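You operate a simulated robot arm through the tools that you are given. There is no shell and no other tool. Be economical: measure what you need, move in short steps, check, and stop when the job is done.

You are at the controls of a simulated two-armed robot. One attempt, no reset.

Task
Fill the dose chamber by its weir till the level post matches the batch card, then refill the age chamber.
Fine: lower the dose weir in time; keep the age weir up till mix and age stand level, and lower it.

It is judged by the outcome, as a careful person would: the job done as asked, and still so three seconds after it is handed in. It fails if anything else is knocked over, pushed out of place, dropped, spilled or broken.

Robot
Two 7-joint arms with two-finger grippers on one trunk, on a base that drives. Base frame: it is fixed to the floor where the robot stands at the start and does not move with it; the origin is under the middle of the robot, x ahead of it, y to its left, z up. Lengths are in mm, angles in degrees, forces in N, time in s.
The left shoulder is at the start at [60, 123, 970], the right one opposite. With the tool pointing down near the work surface each hand reaches from about 340 to 800 mm from the robot's upright axis, wherever it stands, measured 20 degrees to its own side. Places, roughly: age weir [600, 400, 900]; dose weir [600, -100, 900]. Payload 1.47 kg a hand.
Tool frame (each hand has its own): the origin (TCP) lies between the finger pads and is the grasp point; the fingertips stand 16 mm ahead of it; z points along the fingers, y is the line along which they close. Largest opening 87 mm; the body of the gripper starts 55 mm behind the TCP.
Orientation is that of the tool frame in the base frame, as a unit quaternion [x, y, z, w]. With the fingers straight down and closing along the base's y, the tool's x points along the base's -x, its y along +y and its z along -z.

Tools
- The arms move only by the tool arm_command. It takes "left_moves", "right_moves" or both (then of equal length, played together; a hand with none holds still); each is a list that holds one entry, the list of rows, each a list of 7 numbers: the shift along the tool's x, y, z in mm, then the turn, a rotation vector about the tool's x, y, z in degrees, then the opening, from 0 (shut) to 1 (fully open). In form: [[[x, y, z, ax, ay, az, grip], ...]]. A call has 1 to 10 rows; each row shifts and turns the commanded pose from where the row before left it, along the tool's axes as they then stand. Each row takes 0.2 s and may step no farther than 50 mm and 8.6 degrees from the row before; otherwise, or with a gripper value out of range, the whole call is refused. Where a pose cannot be reached the arm comes as near as it can. A force on the tool above 40 N (or 10 N above the force at the start of the call, whichever is more), or a blocked arm, ends the call early, and 0.2 s more pass. Each finger travels about 153 mm/s and halts on what it meets, pressing with about 20 N; the grip force reading is that of the motor and also rises with nothing between the fingers. The clock runs only during rows and for 0.2 s after the last one: add rows that do not move to give the fingers time. It gives the time, the measured TCP pose, the force on the tool (base axes), the opening and the grip force at its end, in the units of the frame above (readings bear some noise), with the torque about the TCP (base axes, N m) and any sound that the robot's microphone picked up, and new pictures: "pictures" is both (left out), scene, wrist or none (wrist: the cameras of the hands that moved).
- Cameras (640 x 400 px; columns grow to the right, rows downward): "scene" is now at [99.7, 11.9, 1550.8]; the picture's right is [0.15, -0.99, 0.00], its down [-0.66, -0.10, -0.75] and it looks along [0.74, 0.12, -0.66] (base axes); focal length 294 px, centre (320, 200). "left" rides on the left gripper at [73, -12, -90] in its tool frame; the picture's right is [0.16, 0.99, 0.00], its down [-0.72, 0.12, -0.68] and it looks along [-0.67, 0.11, 0.73] (tool axes); focal length 247 px, centre (320, 200). "right" rides on the right gripper at [73, 12, -90] in its tool frame; the picture's right is [-0.16, 0.99, 0.00], its down [-0.72, -0.12, -0.68] and it looks along [-0.67, -0.11, 0.73] (tool axes); focal length 247 px, centre (320, 200). There is no depth. A picture from a camera that has moved, and an enlarged one, comes with that camera's place and axes in the base frame and with its lens. The place of the scene camera against the robot may be out by one fixed shift of up to 25 mm in any direction.
- move_column(by): slides the trunk up (or, below 0, down) by that many mm; the arms and the scene camera ride with it, the base frame stays. It gives what a move gives, with no picture.
- roll_base(legs): drives the robot by 1 to 6 legs, each [ahead, left, turn to the left] in mm, mm and degrees, along the robot's own axes; the way and the turn of a leg run together, so that a leg with both is an arc; at most 1500 mm and 180 degrees a leg. The arms and the cameras ride along, it lands a little off, and it stops where it bumps. It gives what a move gives, and a new picture of the scene camera.
- head_to(pan, tilt): turns the head with the scene camera to pan (to the left, within 120 degrees either way) and tilt (down, from -29 to 69), counted from straight ahead of the robot. It gives what a move gives, and a new picture of the scene camera.
- zoom(camera, box): a new picture of the part [left, top, right, bottom] of that camera's present view, enlarged. No time passes.
- job_done(): hands the job in; it is judged then, once.

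Work in short steps. Places have to be worked out from the pictures, the camera data and where the tool is seen: move nearer, look again, correct. Check each grasp and each placing, and mend what went wrong. You have 120 turns and 260 pictures in all, those below and enlarged ones among them. Open the grippers and draw the arms clear of the work before you hand the job in, unless the task says otherwise; then end with one line.

The tools are called after "Call:" as a command line: name --argument value ..., lists and objects as JSON in quotes. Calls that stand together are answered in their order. arm_command: Moves the arms, as the interface text tells. Its arguments: {"type":"object","properties":{"left_moves":{"type":"array","items":{"type":"array","items":{"type":"array","items":{"type":"number"}}}},"right_moves":{"type":"array","items":{"type":"array","items":{"type":"array","items":{"type":"number"}}}},"pictures":{"type":"string","enum":["both","scene","wrist","none"]}},"required":[]} The other tools are called the same way: move_column (by) slides the trunk up or down; roll_base (legs) drives the base; head_to (pan, tilt) turns the head that bears the scene camera; zoom (camera, box) takes an enlarged picture of a part of a camera's view; job_done () hands the job in.

At the start:

```text
clock: 0.0
left_tool_pos: [476.9, 205.6, 1181.5]
left_tcp_rot: [0.0, 1.0, 0.0, 0.0]
left_ft_force: [-0.6, 0.6, 0.4]
left_wrist_torque: [0.03, -0.02, 0.06]
left_grip_width: 86.8
left_finger_force: 0.0
right_tool_pos: [445.8, -129.2, 1142.5]
right_tcp_rot: [0.0, 1.0, 0.0, 0.0]
right_ft_force: [-0.1, -0.6, 0.1]
right_wrist_torque: [-0.01, 0.01, -0.01]
right_grip_width: 87.2
right_finger_force: 0.2
trunk travel left (down, up): [-125.0, 105.0]
robot x, y, heading: [-0.7, 1.9, 0.1]
head pan, tilt: [8.9, 41.6]
```

scene: 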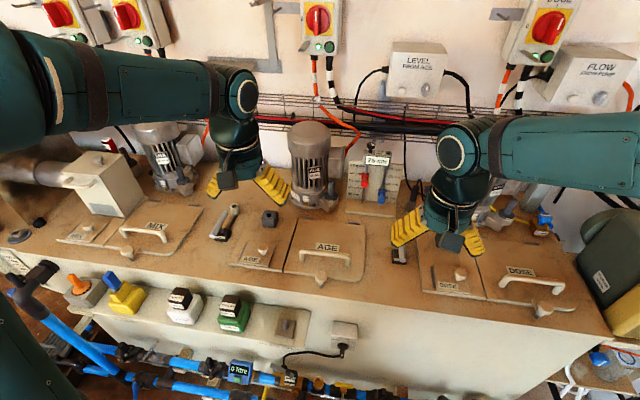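
right: 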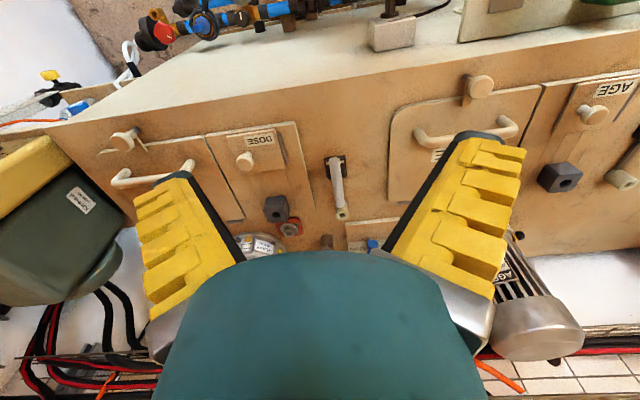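
left: 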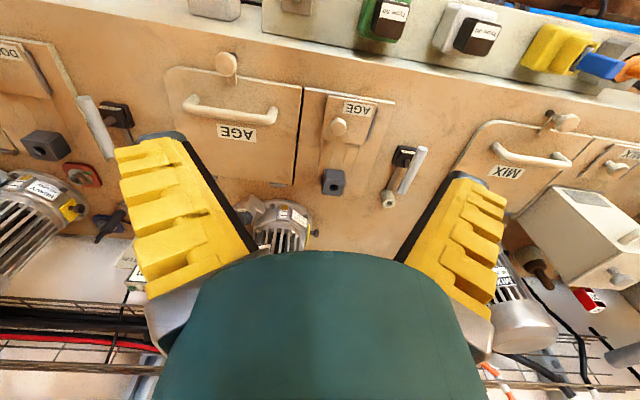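

The scene shows a three-chamber tank with lids and two levers, probably the weirs. I'll enlarge the key parts before moving.

Call:
zoom --camera "scene" --box '[340, 130, 580, 300]'

Call:
zoom --camera "scene" --box '[180, 180, 400, 300]'

Call:
zoom --camera "right" --box '[200, 60, 420, 260]'

Call:
zoom --camera "left" --box '[280, 60, 480, 220]'

```text
2.35 times, centred on (460, 215) of scene
camera zoom: at [99.7, 11.9, 1550.8], right [0.15, -0.99, 0.0], down [-0.66, -0.1, -0.75], along [0.74, 0.12, -0.66], focal length 691 px, centre (-9, 165)
```

zoom: 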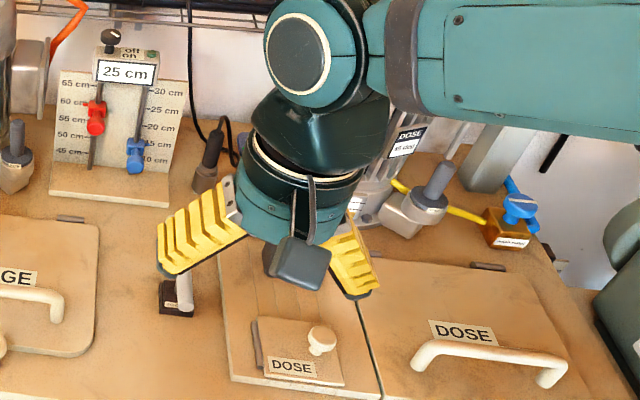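

```text
2.91 times, centred on (290, 240) of scene
camera zoom: at [99.7, 11.9, 1550.8], right [0.15, -0.99, 0.0], down [-0.66, -0.1, -0.75], along [0.74, 0.12, -0.66], focal length 854 px, centre (407, 84)
```

zoom: 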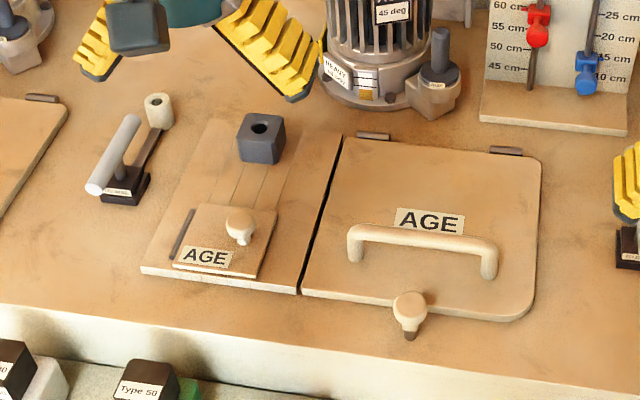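

```text
2.00 times, centred on (310, 160) of right
camera zoom: at [372.1, -119.1, 1231.3], right [0.16, 0.99, 0.0], down [0.72, -0.12, 0.68], along [0.67, -0.11, -0.73], focal length 494 px, centre (340, 280)
```

zoom: 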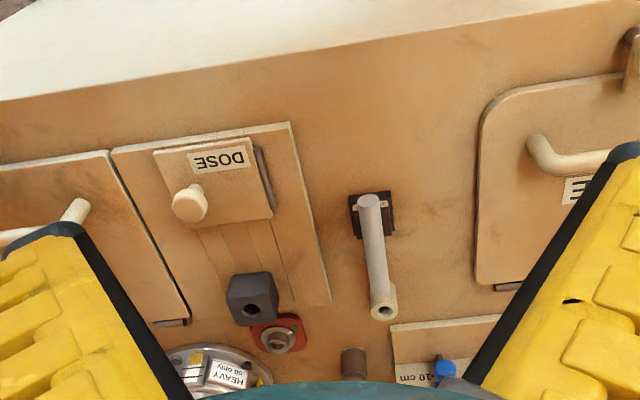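

```text
2.50 times, centred on (380, 140) of left
camera zoom: at [404.3, 193.2, 1270.3], right [-0.16, 0.99, 0.0], down [0.72, 0.12, 0.68], along [0.67, 0.11, -0.73], focal length 617 px, centre (170, 350)
```

zoom: 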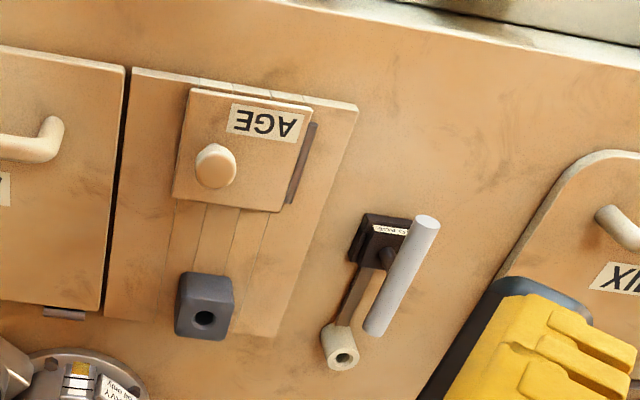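

I still need to find the batch card and the level post. I'll look around with the head.

Call:
head_to --pan -30 --tilt 30

Call:
head_to --pan 10 --tilt 5

Call:
head_to --pan 45 --tilt 35

Call:
head_to --pan 5 --tilt 65

```text
clock: 1.1
left_tool_pos: [478.6, 204.9, 1180.0]
left_tcp_rot: [0.001, 1.0, 0.0, 0.0]
left_ft_force: [-0.8, -0.1, 0.1]
left_wrist_torque: [-0.01, 0.01, 0.01]
left_grip_width: 87.1
left_finger_force: 0.1
right_tool_pos: [446.3, -129.3, 1142.9]
right_tcp_rot: [-0.001, 1.0, 0.0, 0.0]
right_ft_force: [0.0, 0.3, 0.0]
right_wrist_torque: [-0.02, 0.0, 0.01]
right_grip_width: 87.0
right_finger_force: 0.1
trunk travel left (down, up): [-125.0, 105.0]
robot x, y, heading: [-0.4, -2.0, 0.0]
head pan, tilt: [-30.0, 30.0]
camera scene: at [95.2, -46.3, 1568.5], right [-0.5, -0.87, 0.0], down [-0.43, 0.25, -0.87], along [0.75, -0.43, -0.5], focal length 294 px, centre (320, 200)
```

scene: 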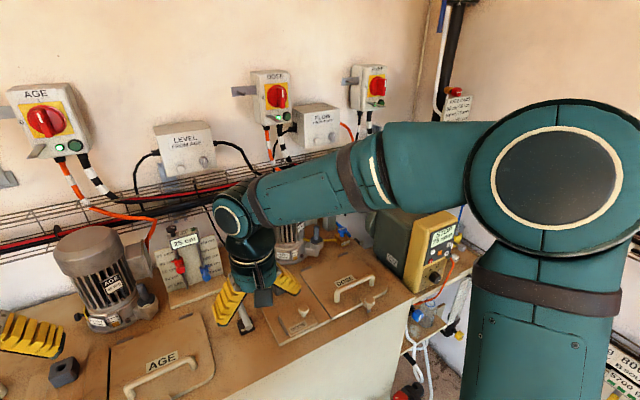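

```text
clock: 2.1
left_tool_pos: [477.8, 205.1, 1180.9]
left_tcp_rot: [0.0, 1.0, 0.0, 0.0]
left_ft_force: [1.3, 0.5, -0.5]
left_wrist_torque: [-0.01, 0.0, -0.01]
left_grip_width: 86.7
left_finger_force: 0.1
right_tool_pos: [446.0, -129.4, 1142.6]
right_tcp_rot: [0.0, 1.0, 0.0, 0.0]
right_ft_force: [-0.4, 0.8, 0.3]
right_wrist_torque: [-0.01, 0.01, -0.04]
right_grip_width: 87.1
right_finger_force: 0.1
trunk travel left (down, up): [-125.0, 105.0]
robot x, y, heading: [-0.9, 0.6, -0.1]
head pan, tilt: [10.0, 5.0]
camera scene: at [107.3, 14.8, 1608.8], right [0.17, -0.98, 0.0], down [-0.09, -0.02, -1.0], along [0.98, 0.17, -0.09], focal length 294 px, centre (320, 200)
```

scene: 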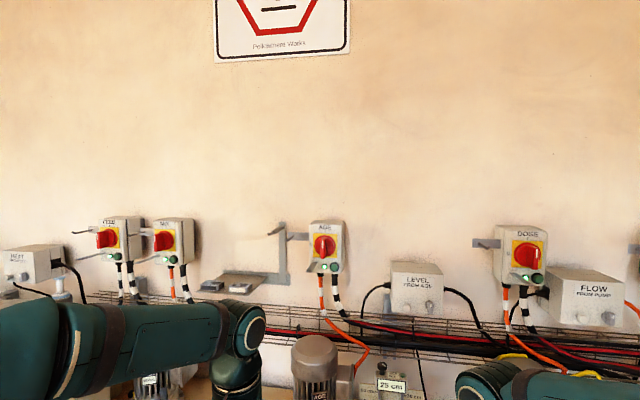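

```text
clock: 3.1
left_tool_pos: [477.7, 206.1, 1180.9]
left_tcp_rot: [-0.001, 1.0, 0.001, 0.0]
left_ft_force: [0.0, 0.7, -0.1]
left_wrist_torque: [0.02, 0.0, -0.04]
left_grip_width: 87.0
left_finger_force: 0.1
right_tool_pos: [446.1, -130.8, 1143.0]
right_tcp_rot: [0.0, 1.0, -0.001, 0.0]
right_ft_force: [0.9, -0.2, 1.1]
right_wrist_torque: [0.0, -0.02, -0.03]
right_grip_width: 87.2
right_finger_force: 0.1
trunk travel left (down, up): [-125.0, 105.0]
robot x, y, heading: [1.7, 0.6, -0.0]
head pan, tilt: [45.0, 35.0]
camera scene: at [79.1, 61.1, 1560.7], right [0.71, -0.71, 0.0], down [-0.41, -0.4, -0.82], along [0.58, 0.58, -0.57], focal length 294 px, centre (320, 200)
```

scene: 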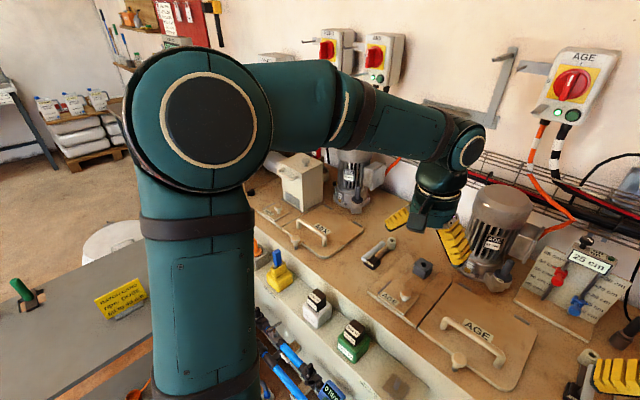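

```text
clock: 4.2
left_tool_pos: [478.1, 205.1, 1181.3]
left_tcp_rot: [0.0, 1.0, 0.0, 0.002]
left_ft_force: [0.0, -0.1, -0.1]
left_wrist_torque: [0.02, 0.01, 0.01]
left_grip_width: 87.2
left_finger_force: 0.2
right_tool_pos: [446.2, -129.5, 1143.3]
right_tcp_rot: [0.001, 1.0, 0.0, 0.0]
right_ft_force: [-0.4, -1.0, -0.1]
right_wrist_torque: [0.01, -0.01, 0.02]
right_grip_width: 87.1
right_finger_force: 0.0
trunk travel left (down, up): [-125.0, 105.0]
robot x, y, heading: [4.6, 1.2, -0.0]
head pan, tilt: [5.0, 65.0]
camera scene: at [77.3, 4.3, 1520.9], right [0.09, -1.0, 0.0], down [-0.9, -0.08, -0.42], along [0.42, 0.04, -0.91], focal length 294 px, centre (320, 200)
```

scene: 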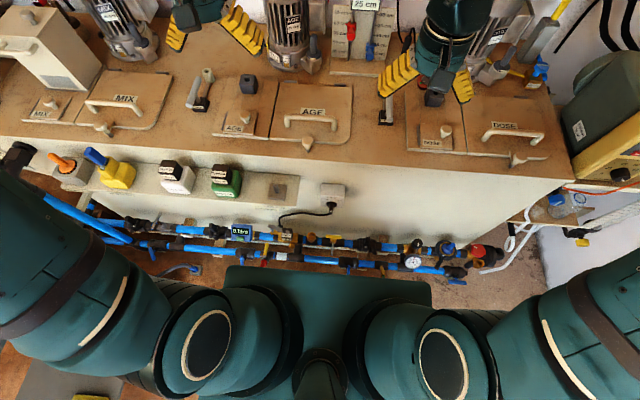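

A yellow batch card stands on the table to the left. I'll turn the head back to it and zoom in.

Call:
head_to --pan 60 --tilt 40

Call:
zoom --camera "scene" --box '[140, 200, 340, 340]'

```text
clock: 5.4
left_tool_pos: [477.6, 205.2, 1181.2]
left_tcp_rot: [0.0, 1.0, 0.0, 0.0]
left_ft_force: [-0.9, -0.8, 0.1]
left_wrist_torque: [-0.04, 0.02, 0.01]
left_grip_width: 86.8
left_finger_force: 0.0
right_tool_pos: [445.2, -129.4, 1142.8]
right_tcp_rot: [0.001, 1.0, 0.0, 0.0]
right_ft_force: [0.2, -0.4, -0.5]
right_wrist_torque: [0.01, 0.01, 0.01]
right_grip_width: 86.8
right_finger_force: 0.1
trunk travel left (down, up): [-125.0, 105.0]
robot x, y, heading: [0.7, 0.5, -0.1]
head pan, tilt: [60.0, 40.0]
camera scene: at [59.4, 72.5, 1553.1], right [0.87, -0.5, 0.0], down [-0.32, -0.56, -0.77], along [0.38, 0.66, -0.64], focal length 294 px, centre (320, 200)
```

scene: 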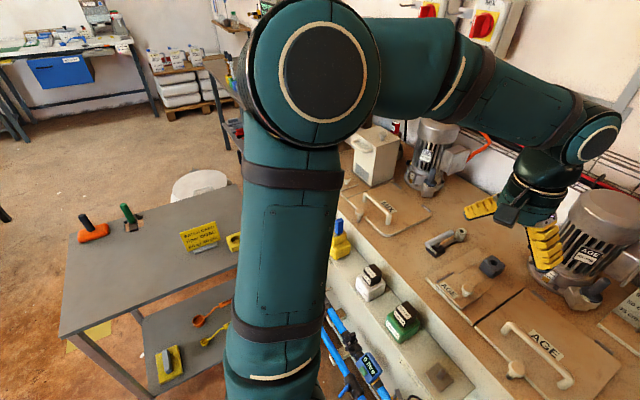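

```text
2.86 times, centred on (240, 270) of scene
camera zoom: at [59.4, 72.5, 1553.1], right [0.87, -0.5, 0.0], down [-0.32, -0.56, -0.77], along [0.38, 0.66, -0.64], focal length 839 px, centre (549, 0)
```

zoom: 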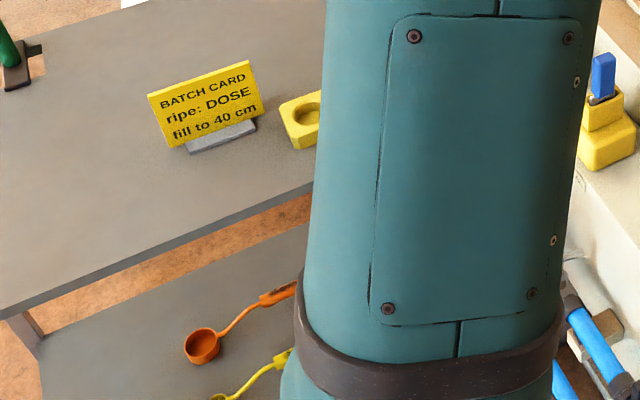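

The card reads: ripe, DOSE, fill to 40 cm. Next I'll look closely at the gauge board and the levers.

Call:
head_to --pan 0 --tilt 38

Call:
zoom --camera "scene" --box '[280, 120, 400, 220]'

Call:
zoom --camera "scene" --box '[140, 180, 260, 280]'

Call:
zoom --camera "scene" --box '[320, 30, 580, 230]'

```text
clock: 6.7
left_tool_pos: [477.5, 205.3, 1181.0]
left_tcp_rot: [0.0, 1.0, 0.0, 0.001]
left_ft_force: [-0.1, 0.4, -0.2]
left_wrist_torque: [-0.04, -0.02, -0.01]
left_grip_width: 87.2
left_finger_force: 0.1
right_tool_pos: [445.4, -129.9, 1143.0]
right_tcp_rot: [0.0, 1.0, 0.0, 0.001]
right_ft_force: [0.2, -0.2, -0.2]
right_wrist_torque: [0.04, 0.0, 0.0]
right_grip_width: 87.1
right_finger_force: 0.1
trunk travel left (down, up): [-125.0, 105.0]
robot x, y, heading: [-0.3, 4.0, 0.1]
head pan, tilt: [0.0, 38.0]
camera scene: at [103.1, -1.0, 1556.1], right [0.0, -1.0, 0.0], down [-0.62, 0.0, -0.79], along [0.79, 0.0, -0.62], focal length 294 px, centre (320, 200)
```

scene: 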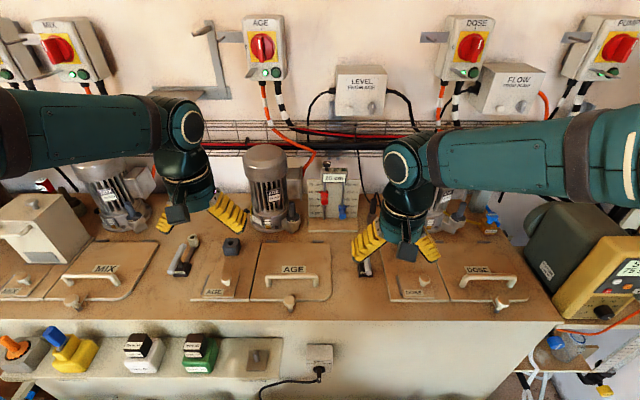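

```text
4.00 times, centred on (340, 170) of scene
camera zoom: at [103.1, -1.0, 1556.1], right [0.0, -1.0, 0.0], down [-0.62, 0.0, -0.79], along [0.79, 0.0, -0.62], focal length 1175 px, centre (240, 320)
```

zoom: 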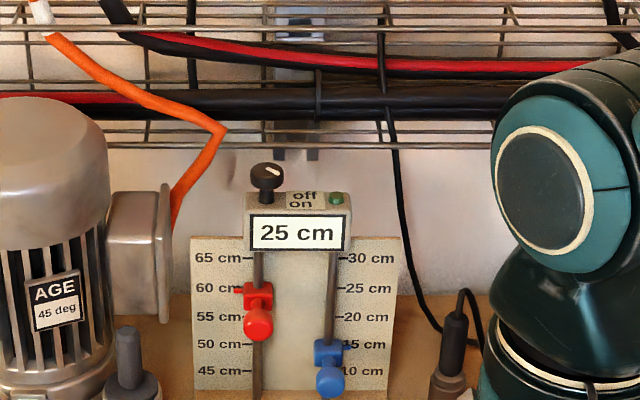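

```text
4.00 times, centred on (200, 230) of scene
camera zoom: at [103.1, -1.0, 1556.1], right [0.0, -1.0, 0.0], down [-0.62, 0.0, -0.79], along [0.79, 0.0, -0.62], focal length 1175 px, centre (800, 80)
```

zoom: 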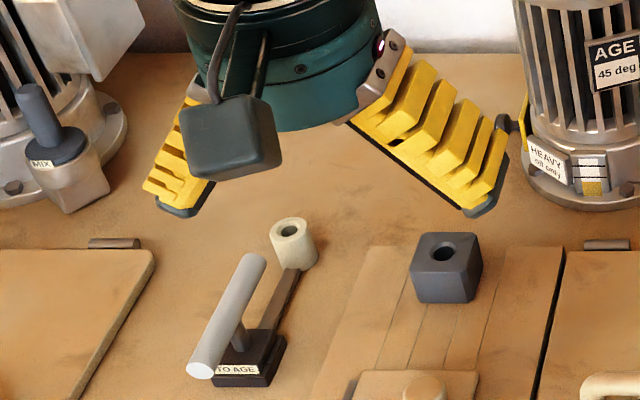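

```text
2.00 times, centred on (450, 130) of scene
camera zoom: at [103.1, -1.0, 1556.1], right [0.0, -1.0, 0.0], down [-0.62, 0.0, -0.79], along [0.79, 0.0, -0.62], focal length 587 px, centre (60, 340)
```

zoom: 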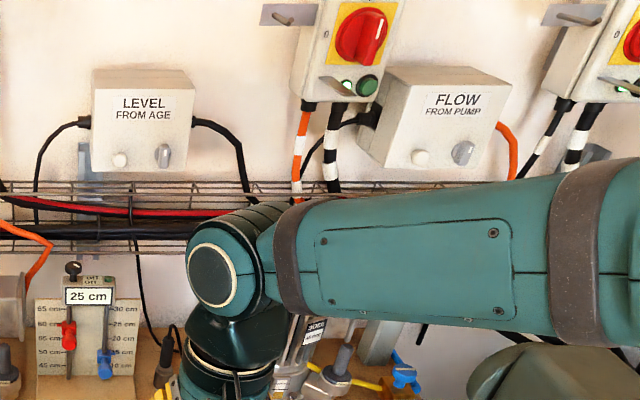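

The levers look like handles on black bases, labelled "TO AGE" on the left one. I'll bring both wrist cameras closer to them.

Call:
arm_command --left_moves '[[[5, 45, 12, 0, 0, 0, 1], [5, 45, 12, 0, 0, 0, 1], [5, 45, 12, 0, 0, 0, 1], [5, 45, 12, 0, 0, 0, 1], [0, 0, 0, 0, 0, 0, 1]]]' --right_moves '[[[0, 0, 0, 0, 0, 0, 1], [0, 0, 0, 0, 0, 0, 1], [0, 0, 0, 0, 0, 0, 1], [0, 0, 0, 0, 0, 0, 1], [0, 0, 0, 0, 0, 0, 1]]]' --pictures "both"

Call:
zoom --camera "left" --box '[230, 60, 430, 220]'

```text
clock: 7.9
left_tool_pos: [457.7, 385.0, 1133.6]
left_tcp_rot: [0.0, 1.0, 0.0, 0.0]
left_ft_force: [0.0, -0.1, 0.6]
left_wrist_torque: [0.02, -0.02, -0.01]
left_grip_width: 86.9
left_finger_force: 0.0
right_tool_pos: [446.7, -131.7, 1142.4]
right_tcp_rot: [0.0, 1.0, 0.0, 0.0]
right_ft_force: [-0.1, -0.4, -0.5]
right_wrist_torque: [0.0, 0.0, 0.02]
right_grip_width: 87.1
right_finger_force: 0.0
trunk travel left (down, up): [-125.0, 105.0]
robot x, y, heading: [0.7, 0.8, 0.1]
head pan, tilt: [0.0, 38.0]
camera scene: at [103.1, -1.8, 1556.1], right [0.0, -1.0, 0.0], down [-0.62, 0.0, -0.79], along [0.79, 0.0, -0.62], focal length 294 px, centre (320, 200)
camera right: at [372.1, -119.7, 1231.2], right [0.16, 0.99, 0.0], down [0.72, -0.12, 0.68], along [0.67, -0.11, -0.73], focal length 247 px, centre (320, 200)
camera left: at [383.9, 372.8, 1223.1], right [-0.16, 0.99, 0.0], down [0.72, 0.12, 0.68], along [0.67, 0.11, -0.73], focal length 247 px, centre (320, 200)
```

scene: 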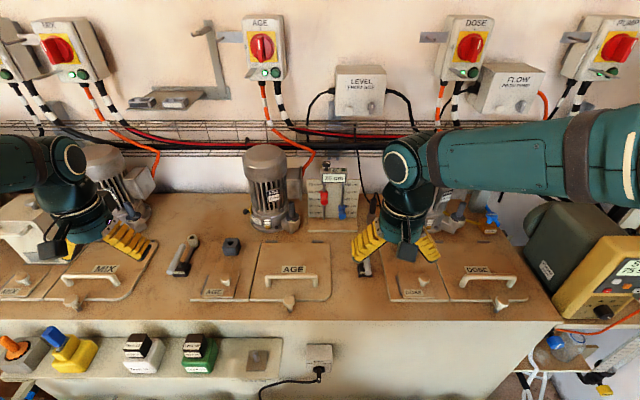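
right: 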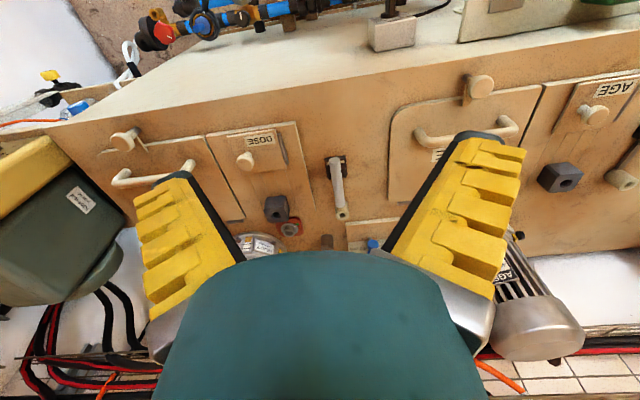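
left: 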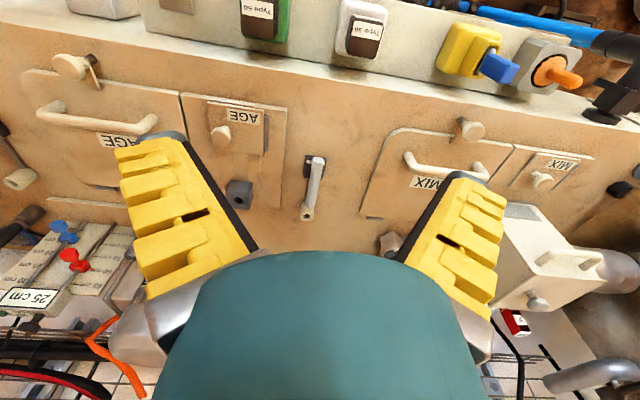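

```text
2.50 times, centred on (330, 140) of left
camera zoom: at [383.9, 372.8, 1223.1], right [-0.16, 0.99, 0.0], down [0.72, 0.12, 0.68], along [0.67, 0.11, -0.73], focal length 617 px, centre (295, 350)
```

zoom: 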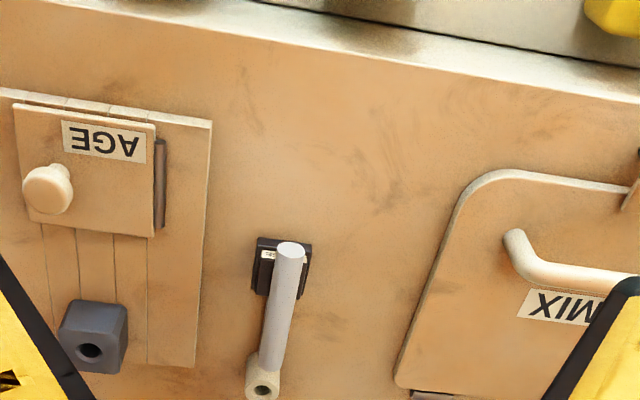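

From above, the gray rod sits over its base and the ring. I need a lower side view to understand how it moves, so I'll lower both hands beside the levers.

Call:
arm_command --left_moves '[[[0, -28, 25, 0, 0, 0, 1], [0, -28, 25, 0, 0, 0, 1], [0, -28, 25, 0, 0, 0, 1], [0, -20, 25, 0, 0, 0, 1], [0, 0, 0, 0, 0, 0, 1]]]' --right_moves '[[[-5, -28, 25, 0, 0, 0, 1], [-5, -28, 25, 0, 0, 0, 1], [0, -28, 25, 0, 0, 0, 1], [0, -10, 35, 0, 0, 0, 1], [0, 0, 0, 0, 0, 0, 1]]]' --pictures "both"

Call:
zoom --camera "left" --box '[370, 60, 570, 220]'

Call:
zoom --camera "right" --box '[370, 60, 570, 220]'

```text
clock: 9.1
left_tool_pos: [460.6, 282.9, 1032.0]
left_tcp_rot: [-0.001, 1.0, 0.0, 0.001]
left_ft_force: [0.4, -0.1, 0.5]
left_wrist_torque: [-0.05, -0.01, -0.01]
left_grip_width: 86.8
left_finger_force: 0.2
right_tool_pos: [457.3, -222.9, 1035.3]
right_tcp_rot: [0.0, 1.0, 0.0, 0.0]
right_ft_force: [0.2, -0.2, -0.3]
right_wrist_torque: [0.02, 0.01, 0.0]
right_grip_width: 87.1
right_finger_force: 0.0
trunk travel left (down, up): [-125.0, 105.0]
robot x, y, heading: [-3.4, 3.2, 0.1]
head pan, tilt: [0.0, 38.0]
camera scene: at [102.2, -1.0, 1556.2], right [0.0, -1.0, 0.0], down [-0.61, 0.0, -0.79], along [0.79, 0.0, -0.61], focal length 294 px, centre (320, 200)
camera right: at [383.1, -213.1, 1122.5], right [0.16, 0.99, 0.0], down [0.72, -0.12, 0.68], along [0.67, -0.11, -0.73], focal length 247 px, centre (320, 200)
camera left: at [385.9, 271.6, 1121.3], right [-0.16, 0.99, 0.0], down [0.72, 0.12, 0.68], along [0.67, 0.11, -0.73], focal length 247 px, centre (320, 200)
```

scene: 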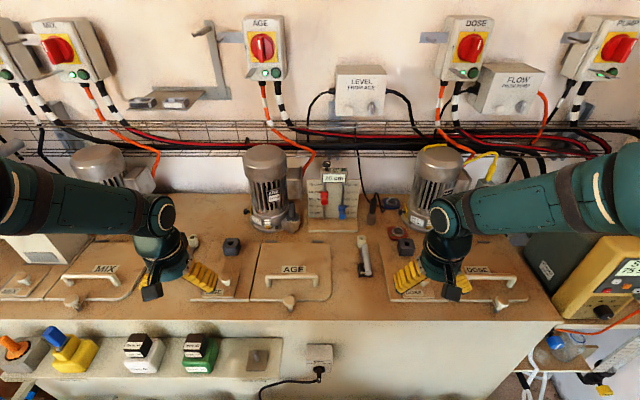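
right: 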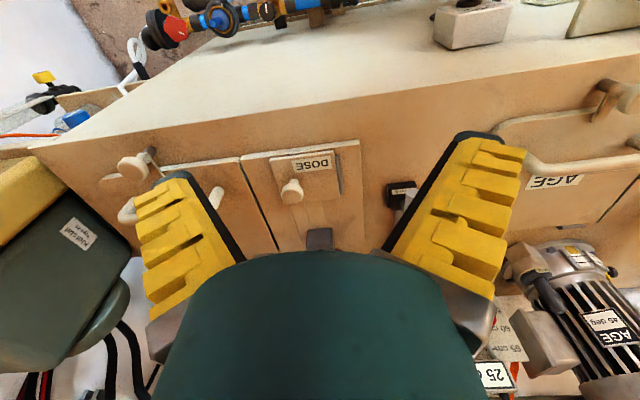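
left: 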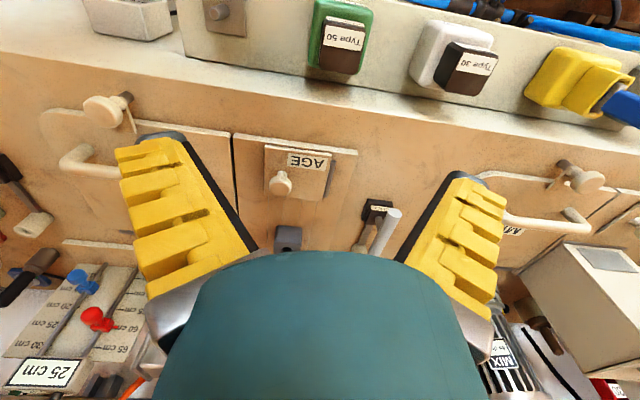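

```text
2.50 times, centred on (470, 140) of left
camera zoom: at [385.9, 271.6, 1121.3], right [-0.16, 0.99, 0.0], down [0.72, 0.12, 0.68], along [0.67, 0.11, -0.73], focal length 617 px, centre (-55, 350)
```

zoom: 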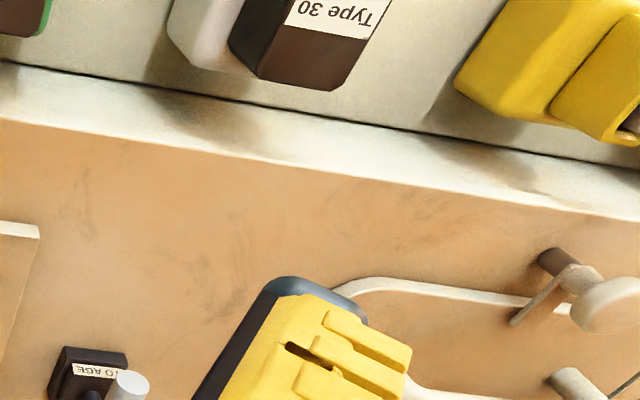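

```text
2.50 times, centred on (470, 140) of right
camera zoom: at [383.1, -213.1, 1122.5], right [0.16, 0.99, 0.0], down [0.72, -0.12, 0.68], along [0.67, -0.11, -0.73], focal length 617 px, centre (-55, 350)
```

zoom: 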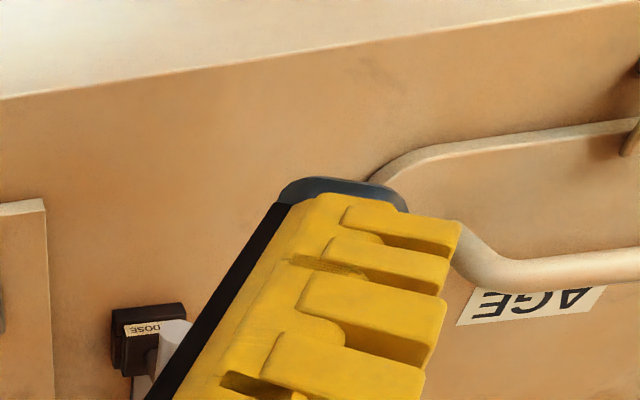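

The dose lever is now clear in the scene view, so I'll zoom in there and on the age lever in the left picture.

Call:
zoom --camera "scene" --box '[335, 215, 415, 285]'

Call:
zoom --camera "left" --box '[330, 180, 430, 270]'

Call:
zoom --camera "left" --box '[0, 130, 100, 240]'

Call:
zoom --camera "scene" --box '[540, 220, 640, 330]'

```text
5.71 times, centred on (375, 250) of scene
camera zoom: at [102.2, -1.0, 1556.2], right [0.0, -1.0, 0.0], down [-0.61, 0.0, -0.79], along [0.79, 0.0, -0.61], focal length 1678 px, centre (6, -86)
```

zoom: 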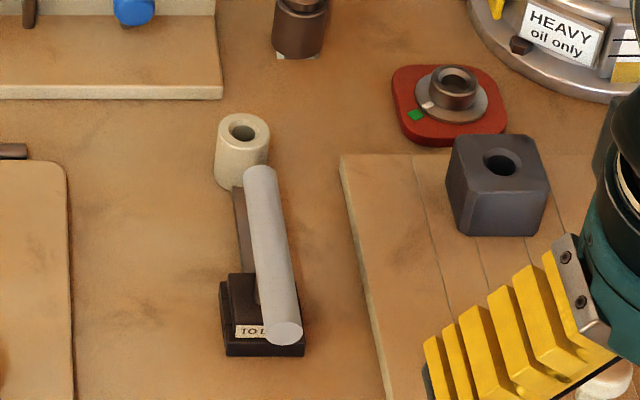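

```text
4.44 times, centred on (380, 225) of left
camera zoom: at [385.9, 271.6, 1121.3], right [-0.16, 0.99, 0.0], down [0.72, 0.12, 0.68], along [0.67, 0.11, -0.73], focal length 1098 px, centre (53, 89)
```

zoom: 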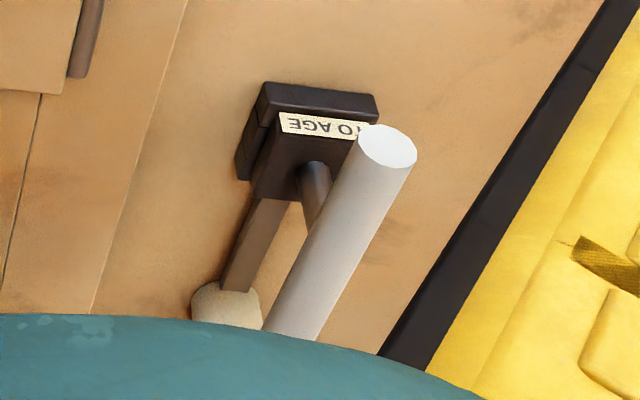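

```text
3.64 times, centred on (50, 185) of left
camera zoom: at [385.9, 271.6, 1121.3], right [-0.16, 0.99, 0.0], down [0.72, 0.12, 0.68], along [0.67, 0.11, -0.73], focal length 898 px, centre (1302, 254)
```

zoom: 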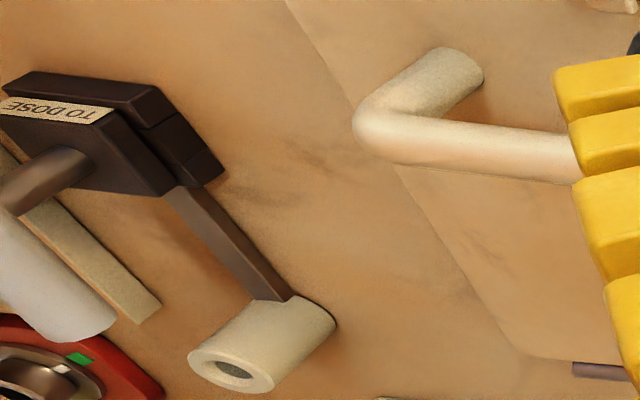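

```text
3.64 times, centred on (590, 275) of scene
camera zoom: at [102.2, -1.0, 1556.2], right [0.0, -1.0, 0.0], down [-0.61, 0.0, -0.79], along [0.79, 0.0, -0.61], focal length 1068 px, centre (-662, -73)
```

zoom: 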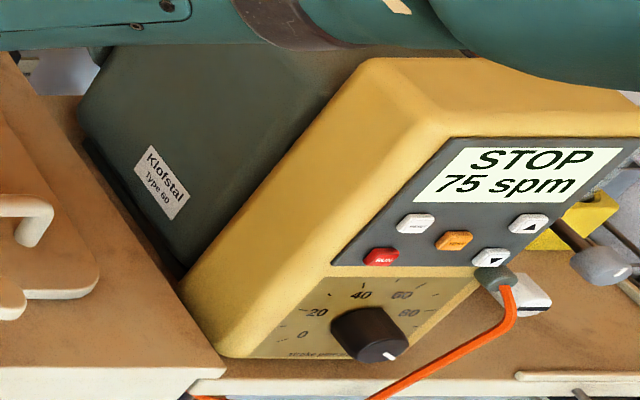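

The lever is a gray T-rod along x (about 580–700 long in x, y≈-131, z≈925) on a stem above the base. I'll bring the right hand over it and check alignment.

Call:
arm_command --right_moves '[[[-33, 23, 9, 0, 0, 0, 1], [-33, 23, 9, 0, 0, 0, 1], [-33, 23, 9, 0, 0, 0, 0.7], [-33, 23, 9, 0, 0, 0, 0.7], [0, 0, 0, 0, 0, 0, 0.7]]]' --pictures "both"

Call:
zoom --camera "right" --box '[220, 80, 420, 260]'

Call:
zoom --camera "left" --box '[0, 100, 120, 230]'

```text
clock: 10.3
left_tool_pos: [459.1, 282.2, 1033.1]
left_tcp_rot: [0.0, 1.0, 0.0, 0.0]
left_ft_force: [-0.4, -0.3, 0.1]
left_wrist_torque: [0.02, -0.01, 0.01]
left_grip_width: 87.1
left_finger_force: 0.1
right_tool_pos: [591.5, -133.7, 998.5]
right_tcp_rot: [0.0, 1.0, -0.001, 0.001]
right_ft_force: [0.4, -0.3, 1.0]
right_wrist_torque: [0.03, 0.02, 0.0]
right_grip_width: 65.2
right_finger_force: 3.9
trunk travel left (down, up): [-125.0, 105.0]
robot x, y, heading: [-0.8, -0.6, 0.1]
head pan, tilt: [0.0, 38.0]
camera scene: at [102.4, -1.6, 1556.2], right [0.0, -1.0, 0.0], down [-0.62, 0.0, -0.79], along [0.79, 0.0, -0.62], focal length 294 px, centre (320, 200)
camera right: at [516.5, -123.6, 1086.6], right [0.16, 0.99, 0.0], down [0.72, -0.12, 0.68], along [0.67, -0.11, -0.73], focal length 247 px, centre (320, 200)
```

scene: 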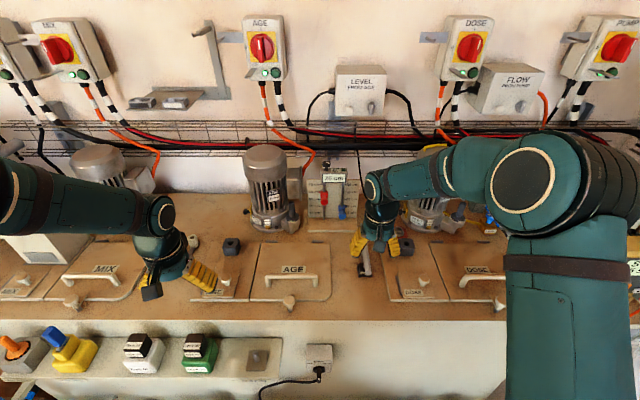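
right: 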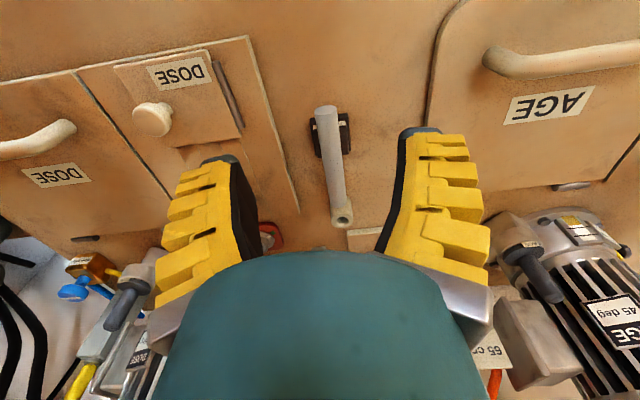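

```text
2.22 times, centred on (320, 170) of right
camera zoom: at [516.5, -123.6, 1086.6], right [0.16, 0.99, 0.0], down [0.72, -0.12, 0.68], along [0.67, -0.11, -0.73], focal length 549 px, centre (320, 267)
```

zoom: 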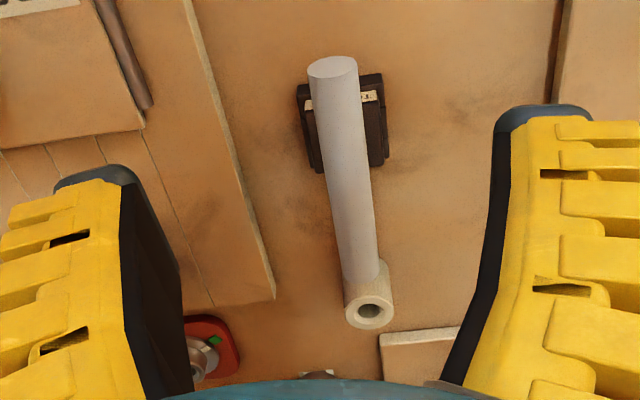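

```text
3.08 times, centred on (60, 165) of left
camera zoom: at [386.1, 271.3, 1121.6], right [-0.16, 0.99, 0.0], down [0.72, 0.12, 0.68], along [0.67, 0.11, -0.73], focal length 760 px, centre (1120, 308)
```

zoom: 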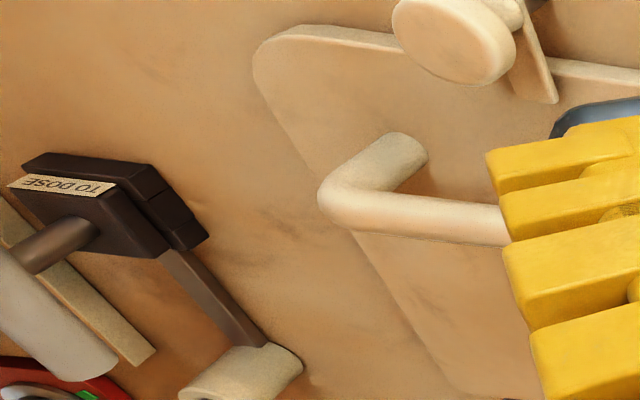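

Triangulating, the rod runs from about (597,-132) to (707,-132) at z≈895–920. I'll go down over it near x=635, fingers straddling, not closing yet.

Call:
arm_command --right_moves '[[[-22, 0, 20, 0, 0, 0, 0.7], [-21, 0, 25, 0, 0, 0, 0.7], [0, 1, 25, 0, 0, 0, 0.7], [0, 0, 13, 0, 0, 0, 0.7], [0, 0, 0, 0, 0, 0, 0.7]]]' --pictures "both"

Call:
zoom --camera "left" --box '[0, 100, 160, 250]'

Call:
zoom --camera "scene" --box '[330, 190, 430, 290]'

```text
clock: 11.5
left_tool_pos: [459.8, 283.6, 1031.3]
left_tcp_rot: [0.001, 1.0, 0.0, 0.0]
left_ft_force: [0.3, -0.4, -0.1]
left_wrist_torque: [-0.01, 0.03, 0.04]
left_grip_width: 87.1
left_finger_force: 0.0
right_tool_pos: [631.2, -129.9, 913.8]
right_tcp_rot: [0.0, 1.0, -0.001, 0.0]
right_ft_force: [0.1, -0.2, 1.3]
right_wrist_torque: [0.02, 0.02, -0.03]
right_grip_width: 65.2
right_finger_force: 3.2
trunk travel left (down, up): [-125.0, 105.0]
robot x, y, heading: [-1.0, 4.0, -0.1]
head pan, tilt: [0.0, 38.0]
camera scene: at [102.9, -1.2, 1556.2], right [0.0, -1.0, 0.0], down [-0.62, 0.0, -0.79], along [0.79, 0.0, -0.62], focal length 294 px, centre (320, 200)
camera right: at [557.5, -119.7, 1002.6], right [0.16, 0.99, 0.0], down [0.72, -0.12, 0.68], along [0.67, -0.11, -0.73], focal length 247 px, centre (320, 200)
```

scene: 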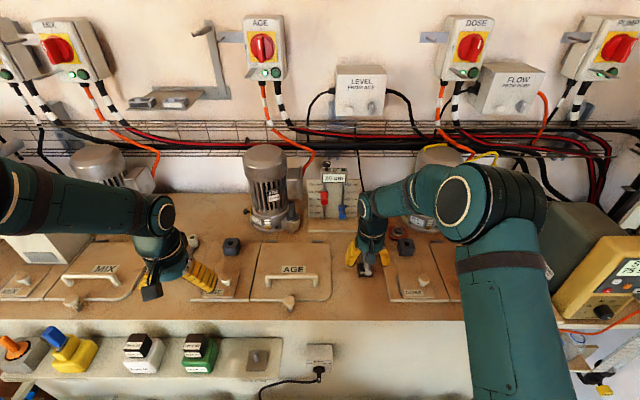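
right: 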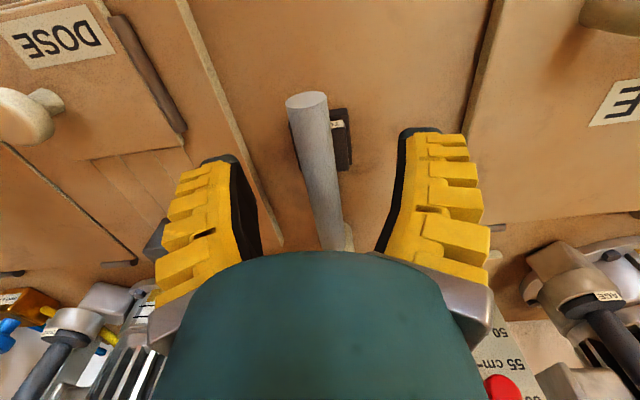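

```text
2.67 times, centred on (80, 175) of left
camera zoom: at [386.5, 271.7, 1121.4], right [-0.16, 0.99, 0.0], down [0.72, 0.12, 0.68], along [0.67, 0.11, -0.73], focal length 659 px, centre (960, 267)
```

zoom: 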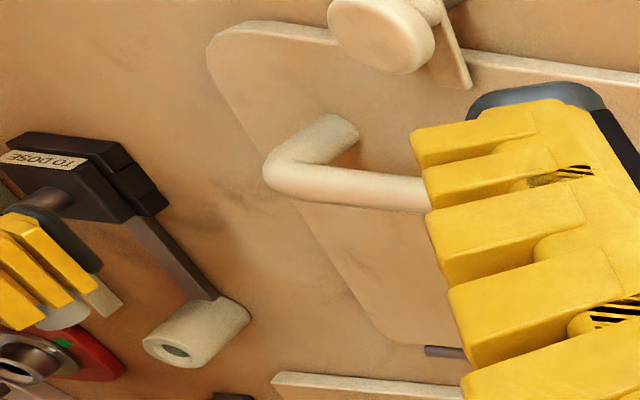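

```text
4.00 times, centred on (380, 240) of scene
camera zoom: at [102.9, -1.2, 1556.2], right [0.0, -1.0, 0.0], down [-0.62, 0.0, -0.79], along [0.79, 0.0, -0.62], focal length 1175 px, centre (80, 40)
```

zoom: 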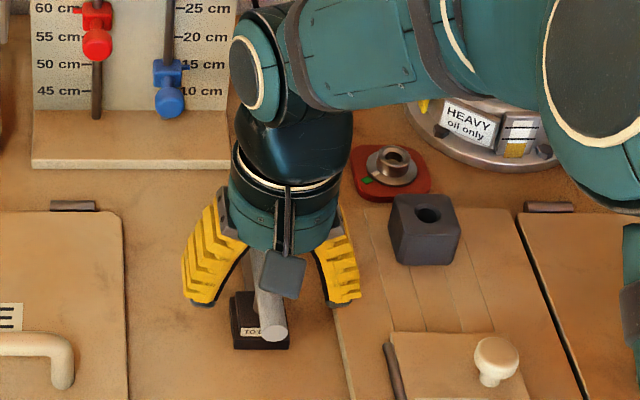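

The rod axis is near z≈900 and y≈-130, so TCP needs about 12 mm more down. I'll descend, then close.

Call:
arm_command --right_moves '[[[-5, 0, 12, 0, 0, 0, 0.7], [0, 0, 0, 0, 0, 0, 0.4], [0, 0, 0, 0, 0, 0, 0], [0, 0, 0, 0, 0, 0, 0], [0, 0, 0, 0, 0, 0, 0]]]' --pictures "both"

Call:
zoom --camera "scene" --box '[310, 160, 430, 290]'

Call:
zoom --camera "left" --box '[0, 100, 120, 230]'

```text
clock: 12.7
left_tool_pos: [459.6, 283.8, 1031.9]
left_tcp_rot: [0.0, 1.0, -0.001, -0.001]
left_ft_force: [0.0, 1.0, 0.0]
left_wrist_torque: [-0.01, 0.05, -0.01]
left_grip_width: 86.9
left_finger_force: 0.1
right_tool_pos: [636.4, -130.8, 903.0]
right_tcp_rot: [0.0, 1.0, -0.001, 0.001]
right_ft_force: [-1.3, -5.5, 8.1]
right_wrist_torque: [-0.05, -0.04, -0.05]
right_grip_width: 12.4
right_finger_force: 29.9
trunk travel left (down, up): [-125.0, 105.0]
robot x, y, heading: [0.7, 0.8, -0.3]
head pan, tilt: [0.0, 38.0]
camera scene: at [102.2, -1.7, 1556.2], right [0.0, -1.0, 0.0], down [-0.62, 0.0, -0.79], along [0.79, 0.0, -0.62], focal length 294 px, centre (320, 200)
camera right: at [561.9, -120.4, 991.6], right [0.16, 0.99, 0.0], down [0.72, -0.12, 0.68], along [0.67, -0.11, -0.73], focal length 247 px, centre (320, 200)
```

scene: 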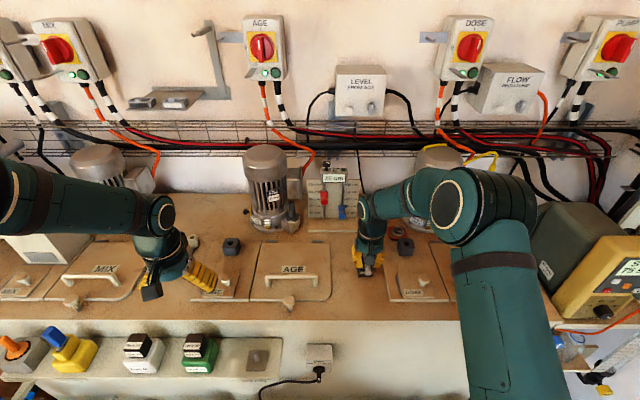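
right: 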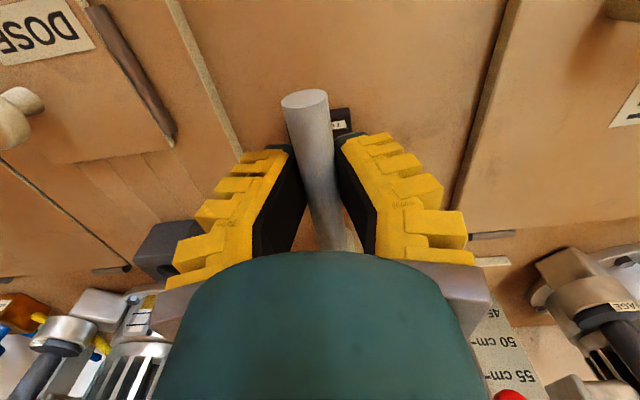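

```text
3.08 times, centred on (370, 225) of scene
camera zoom: at [102.2, -1.7, 1556.2], right [0.0, -1.0, 0.0], down [-0.62, 0.0, -0.79], along [0.79, 0.0, -0.62], focal length 904 px, centre (166, 123)
```

zoom: 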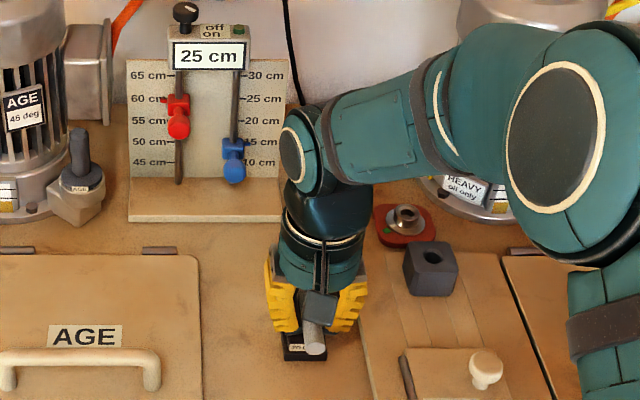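

```text
3.08 times, centred on (60, 165) of left
camera zoom: at [386.1, 271.3, 1121.7], right [-0.16, 0.99, 0.0], down [0.72, 0.12, 0.68], along [0.67, 0.11, -0.73], focal length 760 px, centre (1120, 308)
```

zoom: 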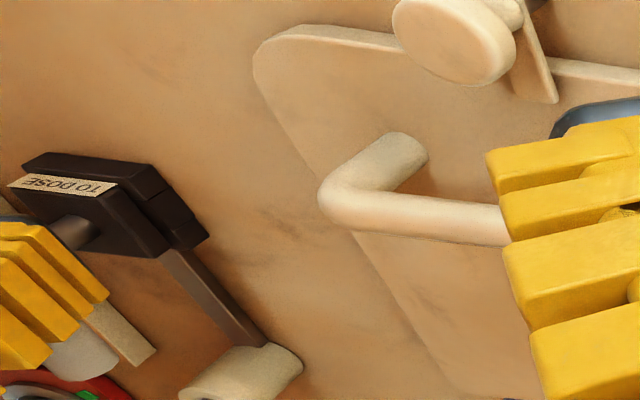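

The rod is gripped (12 mm) with modest forces. I'll lift 10 mm gently and watch the force and the post.

Call:
arm_command --right_moves '[[[0, 0, -5, 0, 0, 0, 0], [0, 0, -5, 0, 0, 0, 0]]]' --pictures "scene"

Call:
zoom --camera "left" --box '[0, 100, 120, 230]'

Call:
zoom --camera "scene" --box '[310, 160, 430, 290]'

```text
clock: 13.3
left_tool_pos: [461.0, 283.0, 1031.3]
left_tcp_rot: [0.0, 1.0, 0.0, 0.0]
left_ft_force: [0.1, -0.5, -0.2]
left_wrist_torque: [0.01, 0.02, 0.01]
left_grip_width: 87.0
left_finger_force: 0.1
right_tool_pos: [636.0, -130.6, 910.1]
right_tcp_rot: [0.0, 1.0, 0.0, -0.001]
right_ft_force: [0.6, -4.2, -12.6]
right_wrist_torque: [-0.03, 0.23, -0.07]
right_grip_width: 6.1
right_finger_force: 29.6
trunk travel left (down, up): [-125.0, 105.0]
robot x, y, heading: [1.5, 1.5, -0.2]
head pan, tilt: [0.0, 38.0]
camera scene: at [104.4, -1.7, 1555.9], right [0.0, -1.0, 0.0], down [-0.62, 0.0, -0.79], along [0.79, 0.0, -0.62], focal length 294 px, centre (320, 200)
```

scene: 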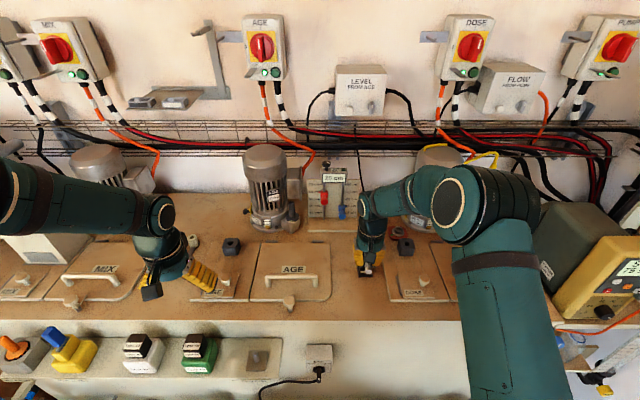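

```text
3.08 times, centred on (60, 165) of left
camera zoom: at [387.5, 271.3, 1121.0], right [-0.16, 0.99, 0.0], down [0.72, 0.12, 0.68], along [0.67, 0.11, -0.73], focal length 760 px, centre (1120, 308)
```

zoom: 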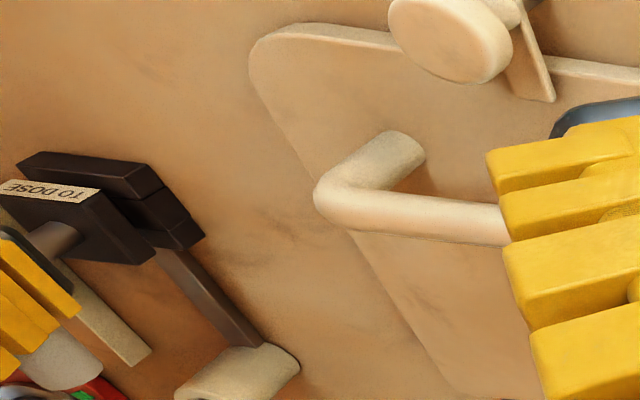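

```text
3.08 times, centred on (370, 225) of scene
camera zoom: at [104.4, -1.7, 1555.9], right [0.0, -1.0, 0.0], down [-0.62, 0.0, -0.79], along [0.79, 0.0, -0.62], focal length 904 px, centre (166, 123)
```

zoom: 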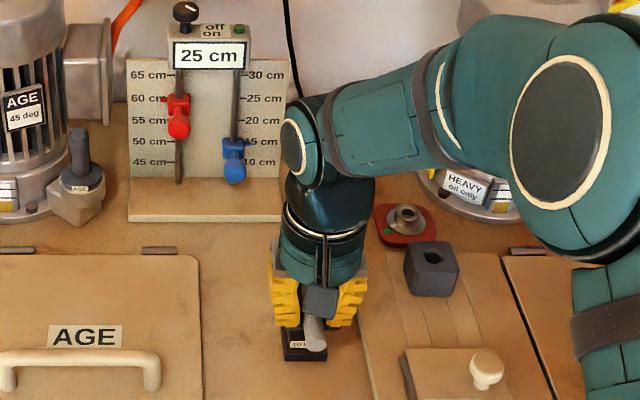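

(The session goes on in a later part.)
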